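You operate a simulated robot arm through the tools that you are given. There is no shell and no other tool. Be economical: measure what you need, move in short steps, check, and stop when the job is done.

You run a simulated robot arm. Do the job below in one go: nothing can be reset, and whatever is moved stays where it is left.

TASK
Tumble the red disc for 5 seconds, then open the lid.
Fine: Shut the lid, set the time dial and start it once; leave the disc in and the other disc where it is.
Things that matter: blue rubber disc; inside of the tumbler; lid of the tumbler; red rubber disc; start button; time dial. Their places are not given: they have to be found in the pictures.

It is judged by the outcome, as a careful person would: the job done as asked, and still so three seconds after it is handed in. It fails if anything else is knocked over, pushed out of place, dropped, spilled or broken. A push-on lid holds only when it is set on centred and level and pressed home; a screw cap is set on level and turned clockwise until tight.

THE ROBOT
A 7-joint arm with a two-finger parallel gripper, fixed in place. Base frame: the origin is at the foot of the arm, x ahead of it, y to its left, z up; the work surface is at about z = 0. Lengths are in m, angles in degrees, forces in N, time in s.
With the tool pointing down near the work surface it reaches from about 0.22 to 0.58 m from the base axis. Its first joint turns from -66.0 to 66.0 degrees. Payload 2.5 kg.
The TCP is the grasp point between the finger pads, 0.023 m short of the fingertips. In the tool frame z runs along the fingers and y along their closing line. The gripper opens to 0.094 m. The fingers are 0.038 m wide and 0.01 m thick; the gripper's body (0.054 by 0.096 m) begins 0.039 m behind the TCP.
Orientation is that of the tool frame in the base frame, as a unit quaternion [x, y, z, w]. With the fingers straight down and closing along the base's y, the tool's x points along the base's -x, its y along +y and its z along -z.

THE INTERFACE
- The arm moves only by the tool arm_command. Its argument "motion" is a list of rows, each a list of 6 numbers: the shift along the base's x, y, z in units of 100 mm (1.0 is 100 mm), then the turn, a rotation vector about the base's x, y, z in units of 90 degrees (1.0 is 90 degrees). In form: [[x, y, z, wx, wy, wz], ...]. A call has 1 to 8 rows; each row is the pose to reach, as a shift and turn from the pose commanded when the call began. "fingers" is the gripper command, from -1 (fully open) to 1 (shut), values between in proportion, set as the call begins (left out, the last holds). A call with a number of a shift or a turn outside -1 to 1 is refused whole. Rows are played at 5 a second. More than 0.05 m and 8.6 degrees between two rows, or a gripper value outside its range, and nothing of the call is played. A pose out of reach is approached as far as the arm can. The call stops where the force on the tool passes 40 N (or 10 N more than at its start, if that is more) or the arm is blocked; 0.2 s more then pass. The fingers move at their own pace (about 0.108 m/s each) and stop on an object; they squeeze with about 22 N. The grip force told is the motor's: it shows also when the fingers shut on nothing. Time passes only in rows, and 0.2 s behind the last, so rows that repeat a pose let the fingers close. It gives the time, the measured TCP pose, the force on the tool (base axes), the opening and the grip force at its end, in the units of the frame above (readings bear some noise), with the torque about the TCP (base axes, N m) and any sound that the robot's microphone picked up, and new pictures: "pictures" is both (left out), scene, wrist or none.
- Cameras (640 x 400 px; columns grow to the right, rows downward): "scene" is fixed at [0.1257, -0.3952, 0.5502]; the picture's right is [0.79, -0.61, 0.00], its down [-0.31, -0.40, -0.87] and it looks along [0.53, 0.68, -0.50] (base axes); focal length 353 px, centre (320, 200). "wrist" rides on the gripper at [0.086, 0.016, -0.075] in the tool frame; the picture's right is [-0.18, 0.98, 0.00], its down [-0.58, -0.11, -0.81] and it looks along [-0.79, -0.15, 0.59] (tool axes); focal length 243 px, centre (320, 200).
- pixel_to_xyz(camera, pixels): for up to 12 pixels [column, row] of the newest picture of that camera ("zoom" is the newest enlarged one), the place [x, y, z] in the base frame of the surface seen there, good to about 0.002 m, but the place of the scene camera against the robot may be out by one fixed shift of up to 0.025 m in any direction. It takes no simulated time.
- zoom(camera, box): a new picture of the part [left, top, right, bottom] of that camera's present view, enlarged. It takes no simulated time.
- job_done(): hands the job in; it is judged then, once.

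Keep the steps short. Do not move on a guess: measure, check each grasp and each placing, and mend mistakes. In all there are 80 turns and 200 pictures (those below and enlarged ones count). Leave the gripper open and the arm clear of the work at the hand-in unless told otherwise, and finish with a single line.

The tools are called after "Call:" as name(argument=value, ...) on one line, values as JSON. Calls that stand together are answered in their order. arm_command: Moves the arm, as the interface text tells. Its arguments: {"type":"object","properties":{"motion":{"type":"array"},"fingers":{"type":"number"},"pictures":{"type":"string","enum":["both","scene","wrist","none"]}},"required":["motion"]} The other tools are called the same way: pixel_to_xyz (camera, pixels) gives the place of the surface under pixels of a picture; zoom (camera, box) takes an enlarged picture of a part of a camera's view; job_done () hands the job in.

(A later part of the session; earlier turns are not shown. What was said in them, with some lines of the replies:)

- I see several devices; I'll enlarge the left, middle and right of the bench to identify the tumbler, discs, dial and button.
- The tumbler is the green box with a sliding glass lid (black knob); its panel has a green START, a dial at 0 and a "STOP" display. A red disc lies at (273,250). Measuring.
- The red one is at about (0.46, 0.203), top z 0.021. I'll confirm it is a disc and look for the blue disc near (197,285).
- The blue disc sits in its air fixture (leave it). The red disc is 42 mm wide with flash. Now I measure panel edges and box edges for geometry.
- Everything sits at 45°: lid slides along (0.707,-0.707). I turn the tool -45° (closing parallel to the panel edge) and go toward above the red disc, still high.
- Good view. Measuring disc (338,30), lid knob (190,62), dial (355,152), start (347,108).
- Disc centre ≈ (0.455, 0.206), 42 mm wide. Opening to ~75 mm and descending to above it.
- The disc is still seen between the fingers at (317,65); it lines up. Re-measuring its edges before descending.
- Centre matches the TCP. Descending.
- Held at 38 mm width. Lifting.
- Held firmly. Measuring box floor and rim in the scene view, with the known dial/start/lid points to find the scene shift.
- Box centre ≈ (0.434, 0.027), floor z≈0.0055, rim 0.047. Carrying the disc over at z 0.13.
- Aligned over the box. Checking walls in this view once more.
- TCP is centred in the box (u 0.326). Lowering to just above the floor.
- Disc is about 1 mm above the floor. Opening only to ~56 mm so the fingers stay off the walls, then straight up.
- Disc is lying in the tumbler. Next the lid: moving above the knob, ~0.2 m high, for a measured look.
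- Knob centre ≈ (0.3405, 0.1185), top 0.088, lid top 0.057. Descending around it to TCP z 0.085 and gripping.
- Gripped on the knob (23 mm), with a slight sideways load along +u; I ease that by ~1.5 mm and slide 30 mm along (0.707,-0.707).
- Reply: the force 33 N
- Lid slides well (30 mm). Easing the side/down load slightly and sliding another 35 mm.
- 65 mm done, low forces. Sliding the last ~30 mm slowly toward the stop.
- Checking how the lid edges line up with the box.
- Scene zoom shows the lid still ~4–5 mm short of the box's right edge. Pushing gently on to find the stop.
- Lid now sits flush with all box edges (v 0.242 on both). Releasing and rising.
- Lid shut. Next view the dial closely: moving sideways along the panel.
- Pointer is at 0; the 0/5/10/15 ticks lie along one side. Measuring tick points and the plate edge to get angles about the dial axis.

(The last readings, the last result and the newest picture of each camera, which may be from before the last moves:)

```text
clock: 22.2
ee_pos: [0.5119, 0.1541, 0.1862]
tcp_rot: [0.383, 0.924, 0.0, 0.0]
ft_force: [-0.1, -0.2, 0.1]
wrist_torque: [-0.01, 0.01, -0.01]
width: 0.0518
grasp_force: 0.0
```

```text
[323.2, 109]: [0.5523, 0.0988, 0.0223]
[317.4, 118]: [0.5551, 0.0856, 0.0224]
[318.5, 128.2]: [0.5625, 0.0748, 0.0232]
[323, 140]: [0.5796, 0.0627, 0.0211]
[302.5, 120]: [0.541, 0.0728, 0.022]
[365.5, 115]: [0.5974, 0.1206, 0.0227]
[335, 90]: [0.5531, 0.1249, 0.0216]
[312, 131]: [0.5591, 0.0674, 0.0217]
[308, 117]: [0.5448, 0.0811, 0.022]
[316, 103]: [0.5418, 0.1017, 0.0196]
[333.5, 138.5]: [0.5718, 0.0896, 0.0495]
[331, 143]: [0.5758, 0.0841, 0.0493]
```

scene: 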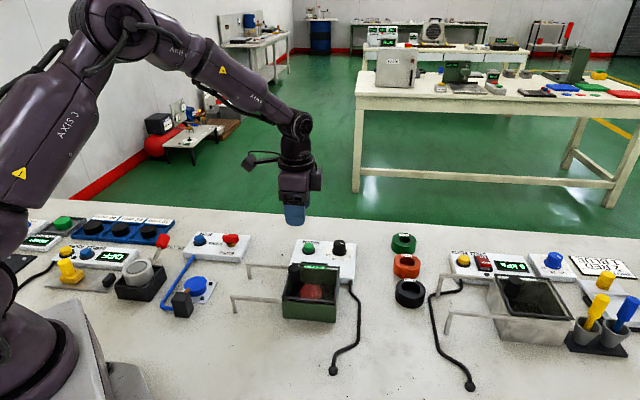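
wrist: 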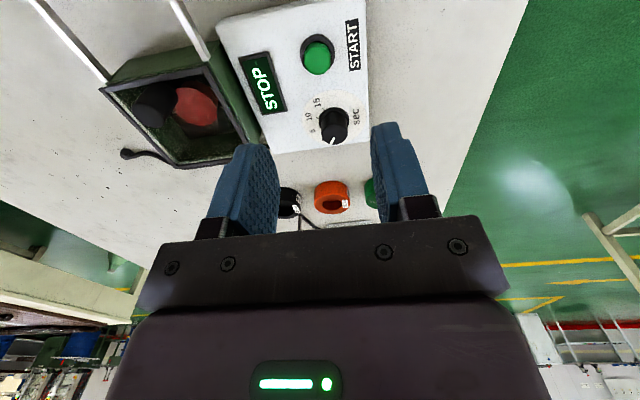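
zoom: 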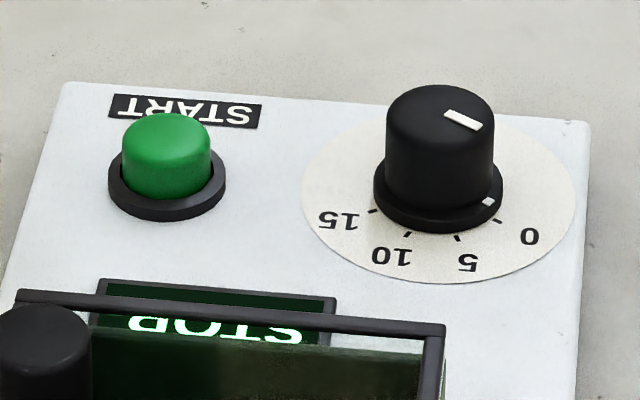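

Call:
pixel_to_xyz(camera="zoom", pixels=[[390, 257], [467, 263], [530, 236], [339, 220], [325, 235], [540, 140], [560, 220], [470, 281], [400, 283], [318, 155], [550, 235], [340, 245]])

```text
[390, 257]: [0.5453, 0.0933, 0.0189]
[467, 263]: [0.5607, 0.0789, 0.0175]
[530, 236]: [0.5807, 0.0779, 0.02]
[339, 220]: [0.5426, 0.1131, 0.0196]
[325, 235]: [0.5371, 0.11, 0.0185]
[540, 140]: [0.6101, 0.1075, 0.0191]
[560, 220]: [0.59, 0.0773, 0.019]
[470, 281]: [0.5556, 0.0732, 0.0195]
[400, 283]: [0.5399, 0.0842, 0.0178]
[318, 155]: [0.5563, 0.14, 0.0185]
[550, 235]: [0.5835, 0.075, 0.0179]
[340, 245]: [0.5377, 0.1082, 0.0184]
```

Ticks are 40° apart, 0→5 clockwise from above. Dial centre (0.569, 0.0965), top 0.049. Moving above it.

Call:
arm_command(motion=[[0.2, -0.2, -0.2, 0, 0, 0], [0.4, -0.4, -0.4, 0, 0, 0], [0.57, -0.575, -0.66, 0, 0, 0], [0.57, -0.575, -0.66, 0, 0, 0]], pictures="both")

```text
clock: 23.2
ee_pos: [0.5693, 0.0954, 0.1187]
tcp_rot: [0.382, 0.924, 0.0, -0.001]
ft_force: [0.0, 0.3, -0.8]
wrist_torque: [-0.02, 0.02, -0.02]
width: 0.0517
grasp_force: 0.1
```

scene: 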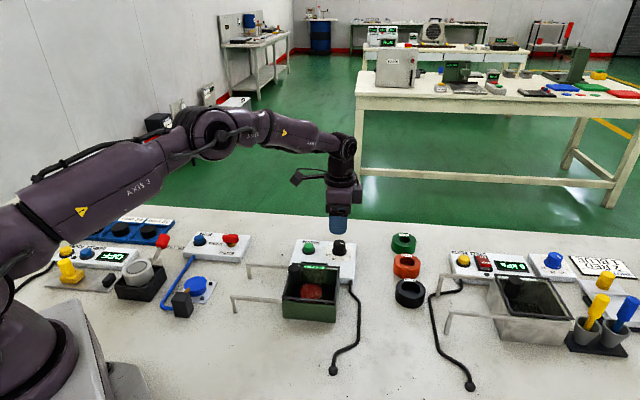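
wrist: 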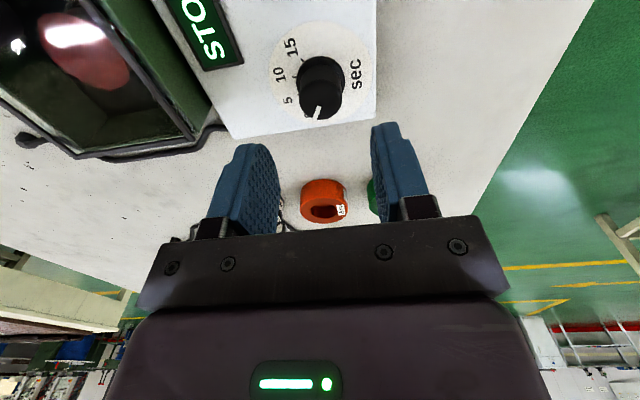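

Call:
pixel_to_xyz(camera="wrist", pixels=[[320, 100], [303, 98], [337, 98], [320, 88], [320, 112], [270, 85], [374, 78], [288, 100], [281, 74], [292, 48]])

Call:
zoom(camera="wrist", box=[260, 30, 388, 130])

```text
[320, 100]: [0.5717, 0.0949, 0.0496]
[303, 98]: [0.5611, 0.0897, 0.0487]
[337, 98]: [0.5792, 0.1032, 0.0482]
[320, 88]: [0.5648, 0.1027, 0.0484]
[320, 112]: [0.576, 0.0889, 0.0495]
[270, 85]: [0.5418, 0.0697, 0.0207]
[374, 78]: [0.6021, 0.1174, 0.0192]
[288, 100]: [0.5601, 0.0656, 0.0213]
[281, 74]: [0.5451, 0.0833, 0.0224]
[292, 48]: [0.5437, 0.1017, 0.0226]
```

```text
4.00 times, centred on (324, 80) of wrist
```

zoom: 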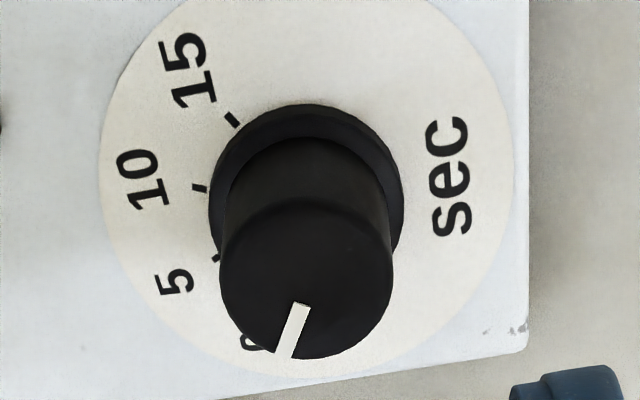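

Aligned within 1 mm. Descending so the tips stop at z≈0.031 and gripping the knob.

Call:
arm_command(motion=[[0.007, 0.005, -0.3, 0, 0, 0], [0.007, 0.005, -0.55, 0, 0, 0], [0.007, 0.005, -0.65, 0, 0, 0], [0.007, 0.005, -0.65, 0, 0, 0]], pictures="none")

Call:
arm_command(motion=[[0, 0, 0, 0, 0, 0], [0, 0, 0, 0, 0, 0], [0, 0, 0, 0, 0, 0]], fingers=1, pictures="both")

```text
clock: 24.2
ee_pos: [0.5694, 0.0945, 0.0568]
tcp_rot: [0.382, 0.924, 0.001, 0.0]
ft_force: [0.0, 0.2, -0.3]
wrist_torque: [0.0, 0.02, 0.0]
width: 0.0516
grasp_force: 0.0
```

```text
clock: 25.0
ee_pos: [0.5696, 0.0959, 0.0556]
tcp_rot: [0.383, 0.924, 0.001, 0.002]
ft_force: [12.5, 3.8, -8.5]
wrist_torque: [-0.13, 0.09, -0.07]
width: 0.0286
grasp_force: 44.8
```

scene: 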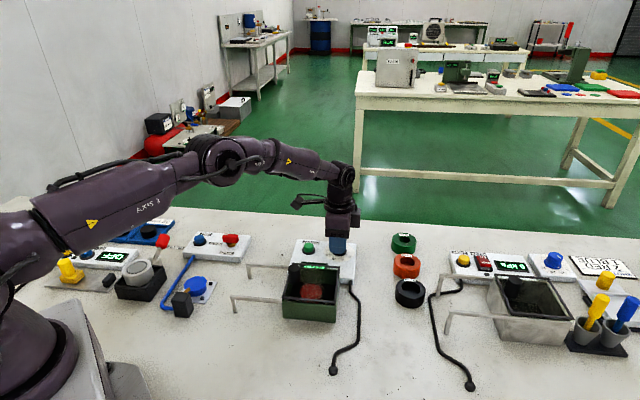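
wrist: 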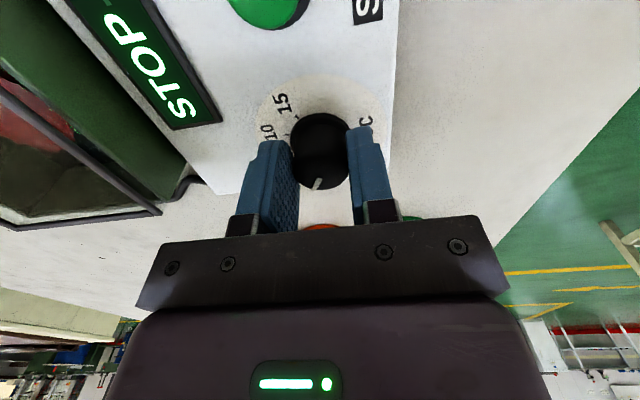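

Knob held. Turning -40° (clockwise seen from above).

Call:
arm_command(motion=[[0.005, 0.005, 0, 0, 0, -0.075], [0.005, 0.005, 0, 0, 0, -0.15], [0.005, 0.005, 0, 0, 0, -0.225], [0.005, 0.005, 0, 0, 0, -0.3], [0.005, 0.005, 0, 0, 0, -0.375], [0.005, 0.005, 0, 0, 0, -0.444], [0.005, 0.005, 0, 0, 0, -0.444]], pictures="wrist")

```text
clock: 26.6
ee_pos: [0.5708, 0.0969, 0.0553]
tcp_rot: [0.676, 0.737, 0.001, 0.001]
ft_force: [13.2, 10.8, -2.9]
wrist_torque: [0.1, 0.18, 0.03]
width: 0.0285
grasp_force: 44.8
```

wrist: 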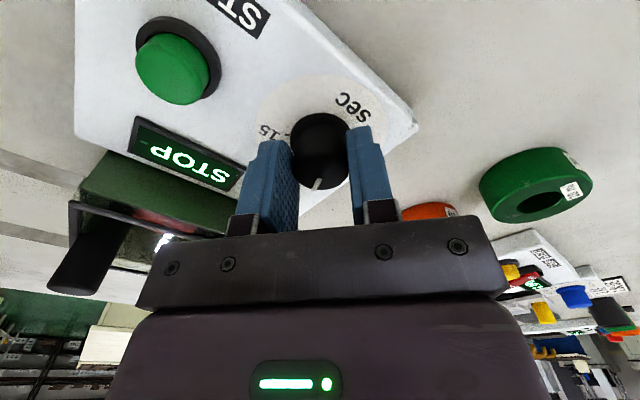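

Pointer moved with the gripper (40°). Releasing and rising to check against the "5" tick.

Call:
arm_command(motion=[[0, 0, 0, 0, 0, 0], [0, 0, 0, 0, 0, 0]], fingers=-0.1, pictures="none")

Call:
arm_command(motion=[[0, 0, 0.3, 0, 0, 0], [-0.1, 0.1, 0.6, 0, 0, 0], [-0.25, 0.3, 0.8, 0, 0, 0.05], [-0.5, 0.5, 1, 0, 0, 0.13], [-0.5, 0.5, 1, 0, 0, 0.2], [-0.5, 0.5, 1, 0, 0, 0.27], [-0.5, 0.5, 1, 0, 0, 0.36], [-0.5, 0.5, 1, 0, 0, 0.444]], pictures="both")

Call:
zoom(camera="scene", box=[290, 230, 362, 275])

```text
clock: 27.2
ee_pos: [0.5709, 0.0945, 0.0547]
tcp_rot: [0.676, 0.737, -0.001, 0.0]
ft_force: [0.3, -0.1, -0.4]
wrist_torque: [0.03, -0.03, -0.02]
width: 0.0518
grasp_force: 0.1
```

```text
clock: 29.0
ee_pos: [0.5201, 0.1473, 0.1558]
tcp_rot: [0.38, 0.925, 0.001, 0.0]
ft_force: [0.7, -0.4, 0.2]
wrist_torque: [0.01, -0.02, -0.03]
width: 0.0517
grasp_force: 0.1
```

scene: 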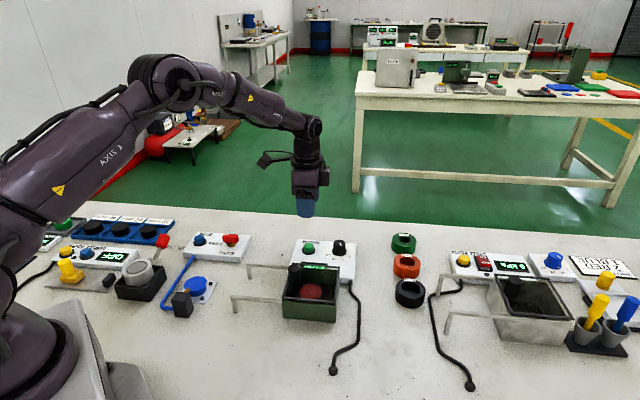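
wrist: 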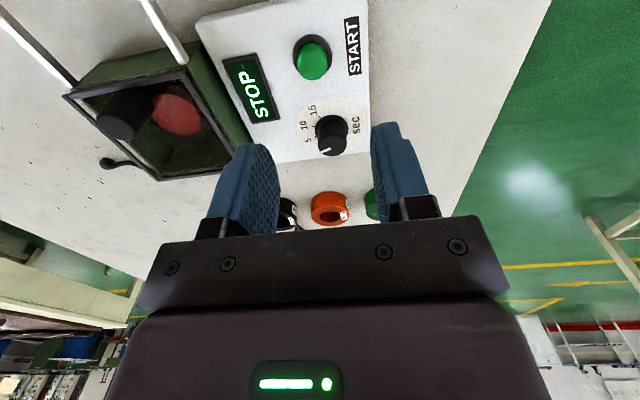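

```text
8.89 times, centred on (326, 252) of scene
```

zoom: 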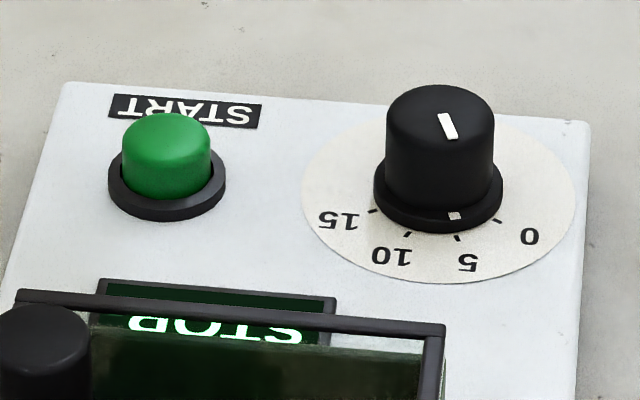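

Call:
pixel_to_xyz(camera="zoom", pixels=[[455, 216], [458, 238], [467, 263], [442, 116], [451, 136], [498, 222]])

Call:
zoom(camera="wrist", box=[285, 90, 381, 165])

```text
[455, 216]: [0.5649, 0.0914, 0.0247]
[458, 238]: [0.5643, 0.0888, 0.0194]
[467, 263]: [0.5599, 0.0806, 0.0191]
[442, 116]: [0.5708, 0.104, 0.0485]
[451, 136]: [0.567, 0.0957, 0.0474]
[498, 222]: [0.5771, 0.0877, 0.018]
```

```text
5.33 times, centred on (333, 128) of wrist
```

zoom: 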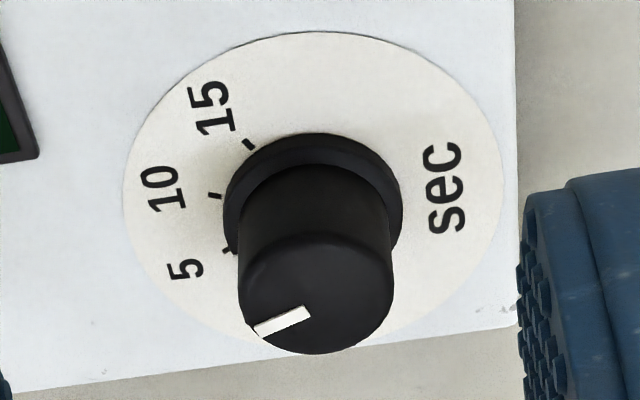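

Pointer, flange mark and "5" all lie at ~245°: dial is set to 5. Now measuring the START button top at (312,62).

Call:
zoom(camera="wrist", box=[280, 20, 344, 90])

Call:
pixel_to_xyz(camera="wrist", pixels=[[312, 66], [301, 64], [324, 64], [312, 54], [312, 77], [312, 60]])

```text
5.71 times, centred on (312, 55) of wrist
```

zoom: 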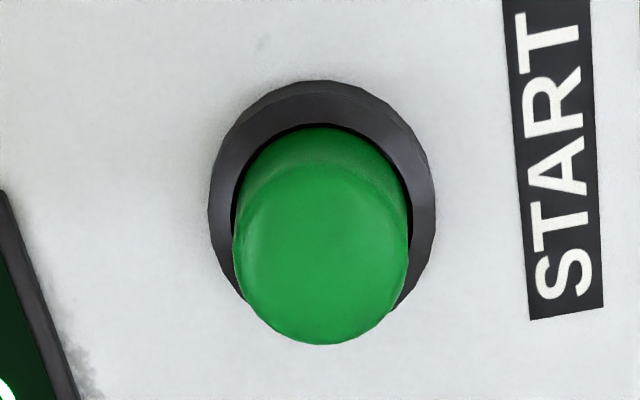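

```text
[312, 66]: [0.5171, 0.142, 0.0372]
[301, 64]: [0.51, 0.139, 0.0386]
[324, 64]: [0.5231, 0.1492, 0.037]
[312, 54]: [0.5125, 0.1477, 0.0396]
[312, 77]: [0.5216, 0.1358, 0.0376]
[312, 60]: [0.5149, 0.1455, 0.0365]
```

Closing the fingers and going over the button (0.5167, 0.143), tips ~7 mm above it.

Call:
arm_command(motion=[[-0.03, -0.04, -0.3, 0, 0, 0], [-0.03, -0.04, -0.6, 0, 0, 0], [-0.03, -0.04, -0.87, 0, 0, 0], [-0.03, -0.04, -0.87, 0, 0, 0]], fingers=1, pictures="both")

```text
clock: 30.0
ee_pos: [0.5149, 0.1427, 0.067]
tcp_rot: [0.383, 0.924, -0.001, -0.001]
ft_force: [-0.9, -0.2, 0.3]
wrist_torque: [0.02, -0.01, -0.01]
width: 0.0
grasp_force: 22.5
```

scene: 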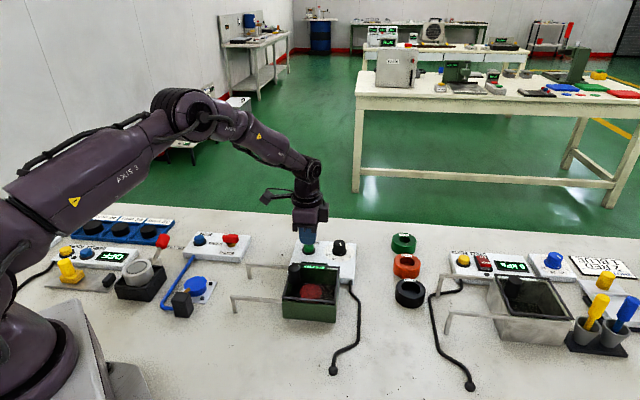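
wrist: 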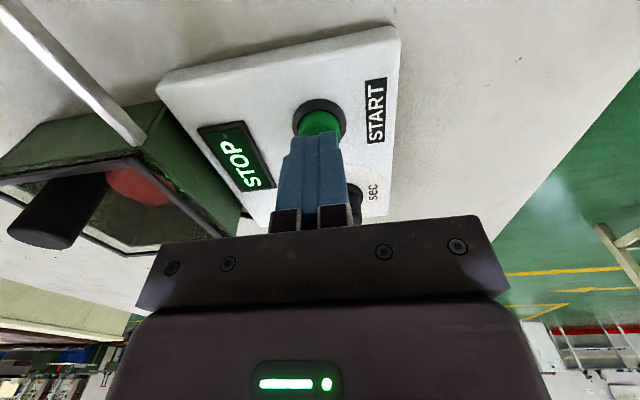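

Fingers are over the button. Pressing down in 1–2 mm steps.

Call:
arm_command(motion=[[0.01, 0, -0.04, 0, 0, 0], [0.01, 0, -0.06, 0, 0, 0], [0.01, 0, -0.08, 0, 0, 0], [0.01, 0, -0.09, 0, 0, 0]], pictures="scene")

```text
clock: 31.0
ee_pos: [0.5169, 0.1421, 0.058]
tcp_rot: [0.383, 0.924, -0.001, 0.0]
ft_force: [-0.8, 0.0, 2.0]
wrist_torque: [0.04, 0.0, 0.0]
width: 0.0
grasp_force: 22.4
```

scene: 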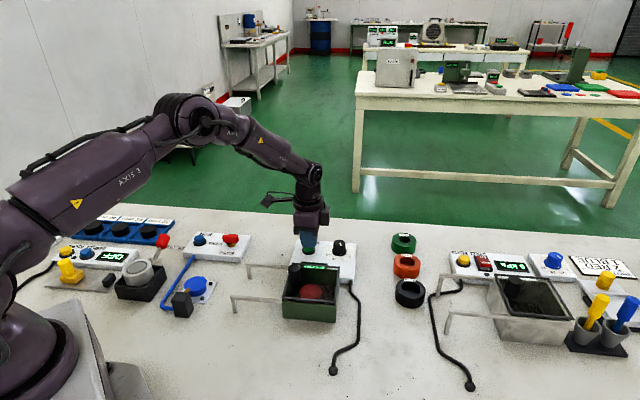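

Contact just made (2 N). Pressing on a little.

Call:
arm_command(motion=[[0, 0, -0.015, 0, 0, 0], [0, 0, -0.03, 0, 0, 0]], pictures="scene")

Call:
zoom(camera="scene", box=[270, 230, 362, 290])

```text
clock: 31.6
ee_pos: [0.5177, 0.1405, 0.0564]
tcp_rot: [0.383, 0.924, 0.0, 0.0]
ft_force: [-1.7, 1.2, 3.1]
wrist_torque: [0.01, 0.04, 0.0]
width: 0.0002
grasp_force: 22.2
heard: click
```

scene: 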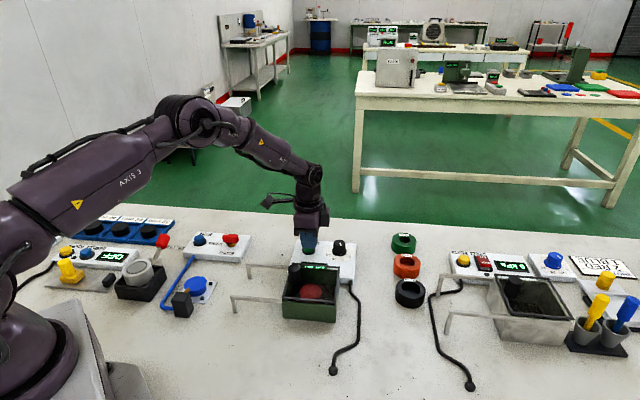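

```text
6.67 times, centred on (316, 260) of scene
```

zoom: 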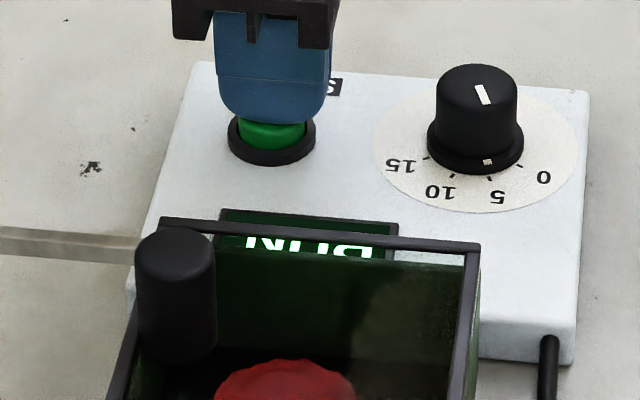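

Click heard, display reads RUN (start at ~31.5 s). Rising straight off the button and waiting the cycle out.

Call:
arm_command(motion=[[0, 0, 0.3, 0, 0, 0], [0, 0, 0.6, 0, 0, 0], [0, 0, 0.9, 0, 0, 0], [-0.2, -0.2, 0.95, 0, 0, 0], [-0.5, -0.45, 0.95, 0, 0, 0], [-0.5, -0.45, 0.95, 0, 0, 0]], fingers=-0.1, pictures="wrist")

Call:
arm_command(motion=[[-0.2, -0.2, 0.2, 0, 0, 0], [-0.4, -0.35, 0.4, 0, 0, 0], [-0.57, -0.48, 0.6, 0, 0, 0], [-0.57, -0.48, 0.6, 0, 0, 0], [-0.57, -0.48, 0.6, 0, 0, 0], [-0.57, -0.48, 0.6, 0, 0, 0], [-0.57, -0.48, 0.6, 0, 0, 0], [-0.57, -0.48, 0.6, 0, 0, 0]], pictures="wrist")

Call:
arm_command(motion=[[0, 0, 0, 0, 0, 0], [0, 0, 0, 0, 0, 0], [0, 0, 0, 0, 0, 0], [0, 0, 0, 0, 0, 0], [0, 0, 0, 0, 0, 0], [0, 0, 0, 0, 0, 0], [0, 0, 0, 0, 0, 0], [0, 0, 0, 0, 0, 0]], pictures="wrist")

```text
clock: 33.0
ee_pos: [0.4689, 0.0972, 0.1504]
tcp_rot: [0.383, 0.924, -0.001, 0.0]
ft_force: [0.0, -1.1, -0.2]
wrist_torque: [0.0, -0.02, -0.01]
width: 0.0519
grasp_force: 0.1
```

wrist: 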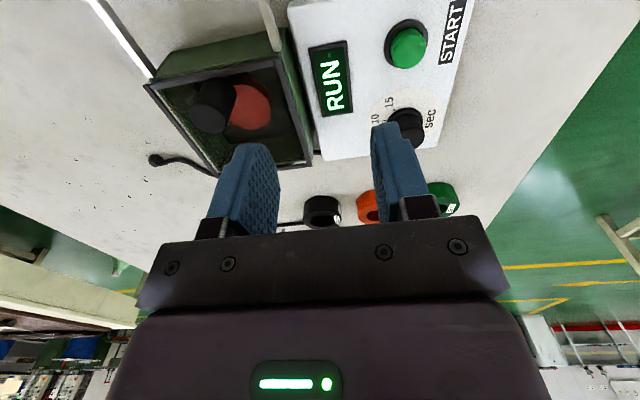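

```text
clock: 34.8
ee_pos: [0.4117, 0.0487, 0.2109]
tcp_rot: [0.383, 0.924, 0.0, 0.0]
ft_force: [0.2, 0.5, 0.6]
wrist_torque: [-0.03, -0.01, 0.0]
width: 0.0514
grasp_force: 0.1
```

wrist: 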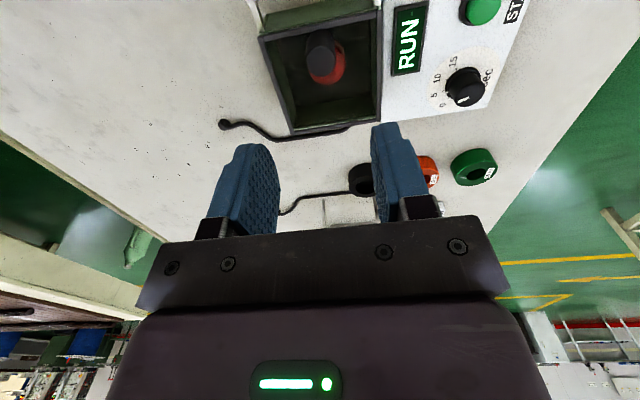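

```text
clock: 36.6
ee_pos: [0.4103, 0.0475, 0.2118]
tcp_rot: [0.382, 0.924, -0.001, 0.0]
ft_force: [-0.6, -0.3, 0.3]
wrist_torque: [0.01, -0.03, 0.01]
width: 0.0518
grasp_force: 0.1
```

wrist: 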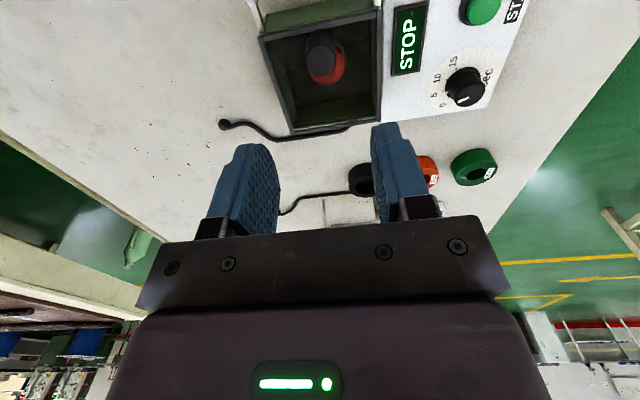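

The run ended (STOP after ~5 s). Checking the knob position before gripping to open.

Call:
pixel_to_xyz(camera="wrist", pixels=[[320, 60], [309, 60], [332, 60], [320, 50], [320, 70]])

Call:
zoom(camera="wrist", box=[250, 0, 394, 140])

```text
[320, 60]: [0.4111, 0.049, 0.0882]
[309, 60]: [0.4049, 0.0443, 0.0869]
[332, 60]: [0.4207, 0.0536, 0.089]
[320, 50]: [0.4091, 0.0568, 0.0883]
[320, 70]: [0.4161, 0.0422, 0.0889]
```

```text
2.86 times, centred on (322, 70) of wrist
```

zoom: 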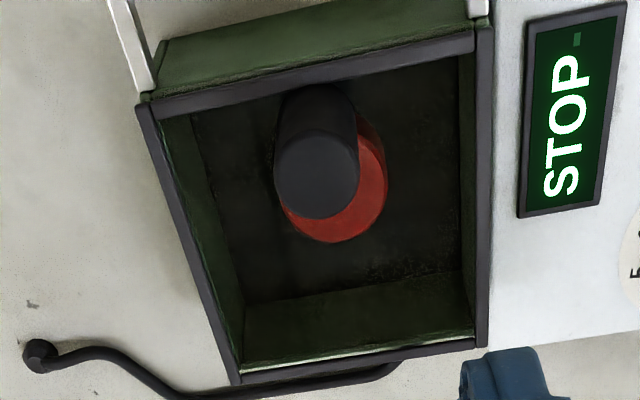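

Knob centre ≈ (0.412, 0.049). Descending, then gripping.

Call:
arm_command(motion=[[0.01, 0.01, -0.4, 0, 0, 0], [0.01, 0.01, -0.8, 0, 0, 0], [0.01, 0.01, -1.0, 0, 0, 0]], pictures="none")

Call:
arm_command(motion=[[0, 0, -0.15, 0, 0, 0], [0, 0, -0.25, 0, 0, 0], [0, 0, -0.25, 0, 0, 0]], pictures="none")

Call:
arm_command(motion=[[0, 0, 0, 0, 0, 0], [0, 0, 0, 0, 0, 0], [0, 0, 0, 0, 0, 0]], fingers=1, pictures="wrist")

```text
clock: 37.4
ee_pos: [0.4133, 0.0493, 0.1097]
tcp_rot: [0.382, 0.924, 0.0, 0.0]
ft_force: [-0.4, -0.6, -0.2]
wrist_torque: [-0.01, -0.01, -0.01]
width: 0.0516
grasp_force: 0.2
```

```text
clock: 38.2
ee_pos: [0.4115, 0.0483, 0.0853]
tcp_rot: [0.383, 0.924, 0.0, 0.0]
ft_force: [-0.8, 0.3, 0.3]
wrist_torque: [0.0, 0.03, 0.0]
width: 0.0516
grasp_force: 0.0
```

```text
clock: 39.0
ee_pos: [0.4111, 0.0481, 0.0851]
tcp_rot: [0.384, 0.923, -0.001, -0.001]
ft_force: [-8.2, -7.1, 2.3]
wrist_torque: [0.59, 0.09, 0.13]
width: 0.0234
grasp_force: 44.8
```

wrist: 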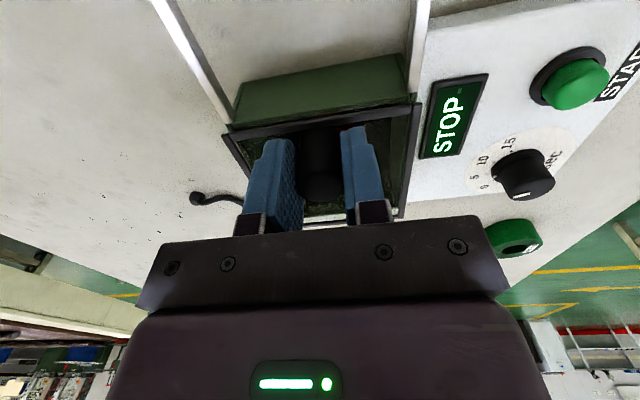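

Gripped. Sliding the lid back along (-0.707, 0.707), 50 mm first.

Call:
arm_command(motion=[[-0.054, 0.046, 0, 0, 0, 0], [-0.104, 0.096, 0, 0, 0, 0], [-0.164, 0.156, 0, 0, 0, 0], [-0.224, 0.216, 0, 0, 0, 0], [-0.284, 0.276, 0, 0, 0, 0], [-0.354, 0.346, 0, 0, 0, 0]], pictures="wrist")

```text
clock: 40.4
ee_pos: [0.3759, 0.084, 0.0848]
tcp_rot: [0.384, 0.924, -0.001, -0.002]
ft_force: [-18.1, -19.0, 2.3]
wrist_torque: [-0.39, -0.66, -0.03]
width: 0.0233
grasp_force: 44.7
```

wrist: 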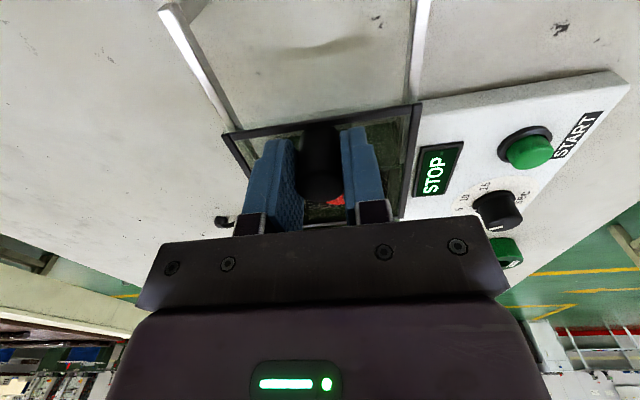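

Moving freely; easing 1 mm sideways and sliding the remaining ~47 mm to the original open position.

Call:
arm_command(motion=[[-0.008, -0.008, 0, 0, 0, 0], [-0.068, 0.052, 0, 0, 0, 0], [-0.128, 0.112, 0, 0, 0, 0], [-0.198, 0.182, 0, 0, 0, 0], [-0.258, 0.242, 0, 0, 0, 0], [-0.308, 0.292, 0, 0, 0, 0], [-0.338, 0.322, 0, 0, 0, 0]], pictures="both")

```text
clock: 42.0
ee_pos: [0.3422, 0.1171, 0.0854]
tcp_rot: [0.382, 0.924, 0.0, 0.0]
ft_force: [3.7, 4.8, -32.6]
wrist_torque: [-0.05, 0.31, -0.03]
width: 0.0235
grasp_force: 44.7
```

scene: 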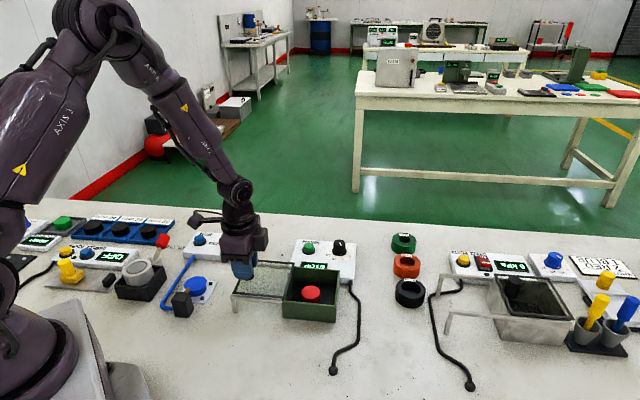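
wrist: 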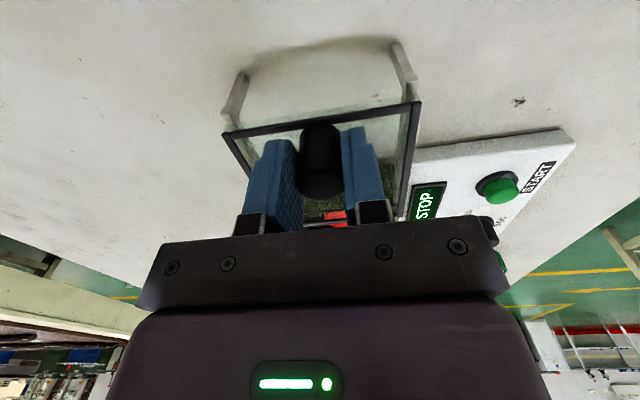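

Lid is fully open again. An upward pull of 33 N shows, so I lower 1 mm before letting go, then rise.

Call:
arm_command(motion=[[0, 0, -0.008, 0, 0, 0], [0, 0, -0.008, 0, 0, 0]], pictures="none")

Call:
arm_command(motion=[[0, 0, 0, 0, 0, 0], [0, 0, 0, 0, 0, 0], [0, 0, 0, 0, 0, 0]], fingers=-0.1, pictures="none")

Call:
arm_command(motion=[[0, 0, 0.3, 0, 0, 0], [0, 0, 0.6, 0, 0, 0], [0, 0, 1, 0, 0, 0], [-0.3, 0.3, 1, 0, 0, 0], [-0.3, 0.3, 1, 0, 0, 0]], pictures="both")

Call:
zoom(camera="scene", box=[220, 230, 370, 330])

```text
clock: 42.6
ee_pos: [0.3421, 0.1157, 0.0858]
tcp_rot: [0.382, 0.924, 0.0, 0.0]
ft_force: [-0.3, 2.3, -14.0]
wrist_torque: [0.69, 0.78, 0.2]
width: 0.0235
grasp_force: 44.7
```

```text
clock: 43.4
ee_pos: [0.3426, 0.1167, 0.0875]
tcp_rot: [0.383, 0.924, 0.0, 0.0]
ft_force: [0.5, 0.8, -0.2]
wrist_torque: [0.01, 0.02, -0.01]
width: 0.0521
grasp_force: 0.1
```

```text
clock: 44.6
ee_pos: [0.3137, 0.1475, 0.1866]
tcp_rot: [0.383, 0.924, 0.0, 0.0]
ft_force: [-0.3, 0.8, 0.5]
wrist_torque: [0.02, 0.03, -0.02]
width: 0.0517
grasp_force: 0.1
```

scene: 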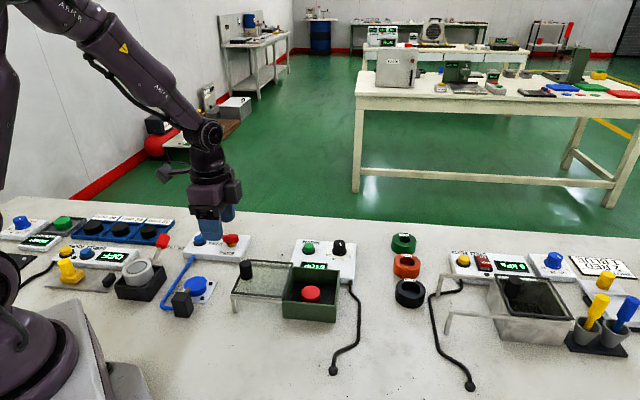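
wrist: 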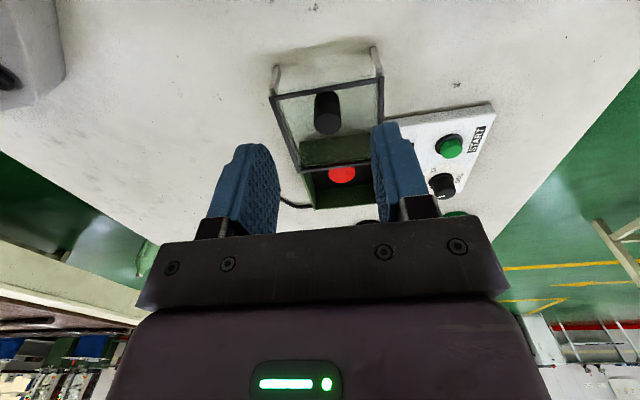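

```text
4.00 times, centred on (295, 280) of scene
```

zoom: 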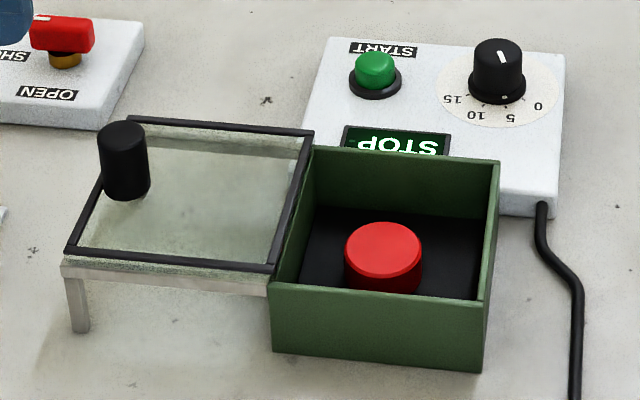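

The disc's edge is now smooth, it lies in the open tumbler, and the lid rests as before. Opening the gripper fully and rising clear.

Call:
arm_command(motion=[[0, 0, 0.4, 0, 0, 0], [0, 0, 0.8, 0, 0, 0], [0, 0, 1, 0, 0, 0]], fingers=-1, pictures="scene")

```text
clock: 45.4
ee_pos: [0.3151, 0.1463, 0.2877]
tcp_rot: [0.382, 0.924, 0.0, 0.0]
ft_force: [-0.7, 0.1, 0.7]
wrist_torque: [-0.05, 0.0, 0.03]
width: 0.0942
grasp_force: 0.0
```

scene: 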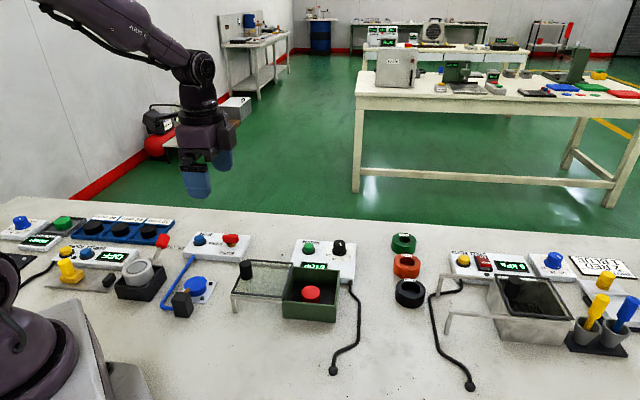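

Everything is in place and the arm is clear; handing in.

Call:
job_done()

```text
The job is handed in.
```

The red disc was tumbled for about 5 s in one run with the lid shut, the lid is open again with the disc left inside, and the blue disc was not touched.
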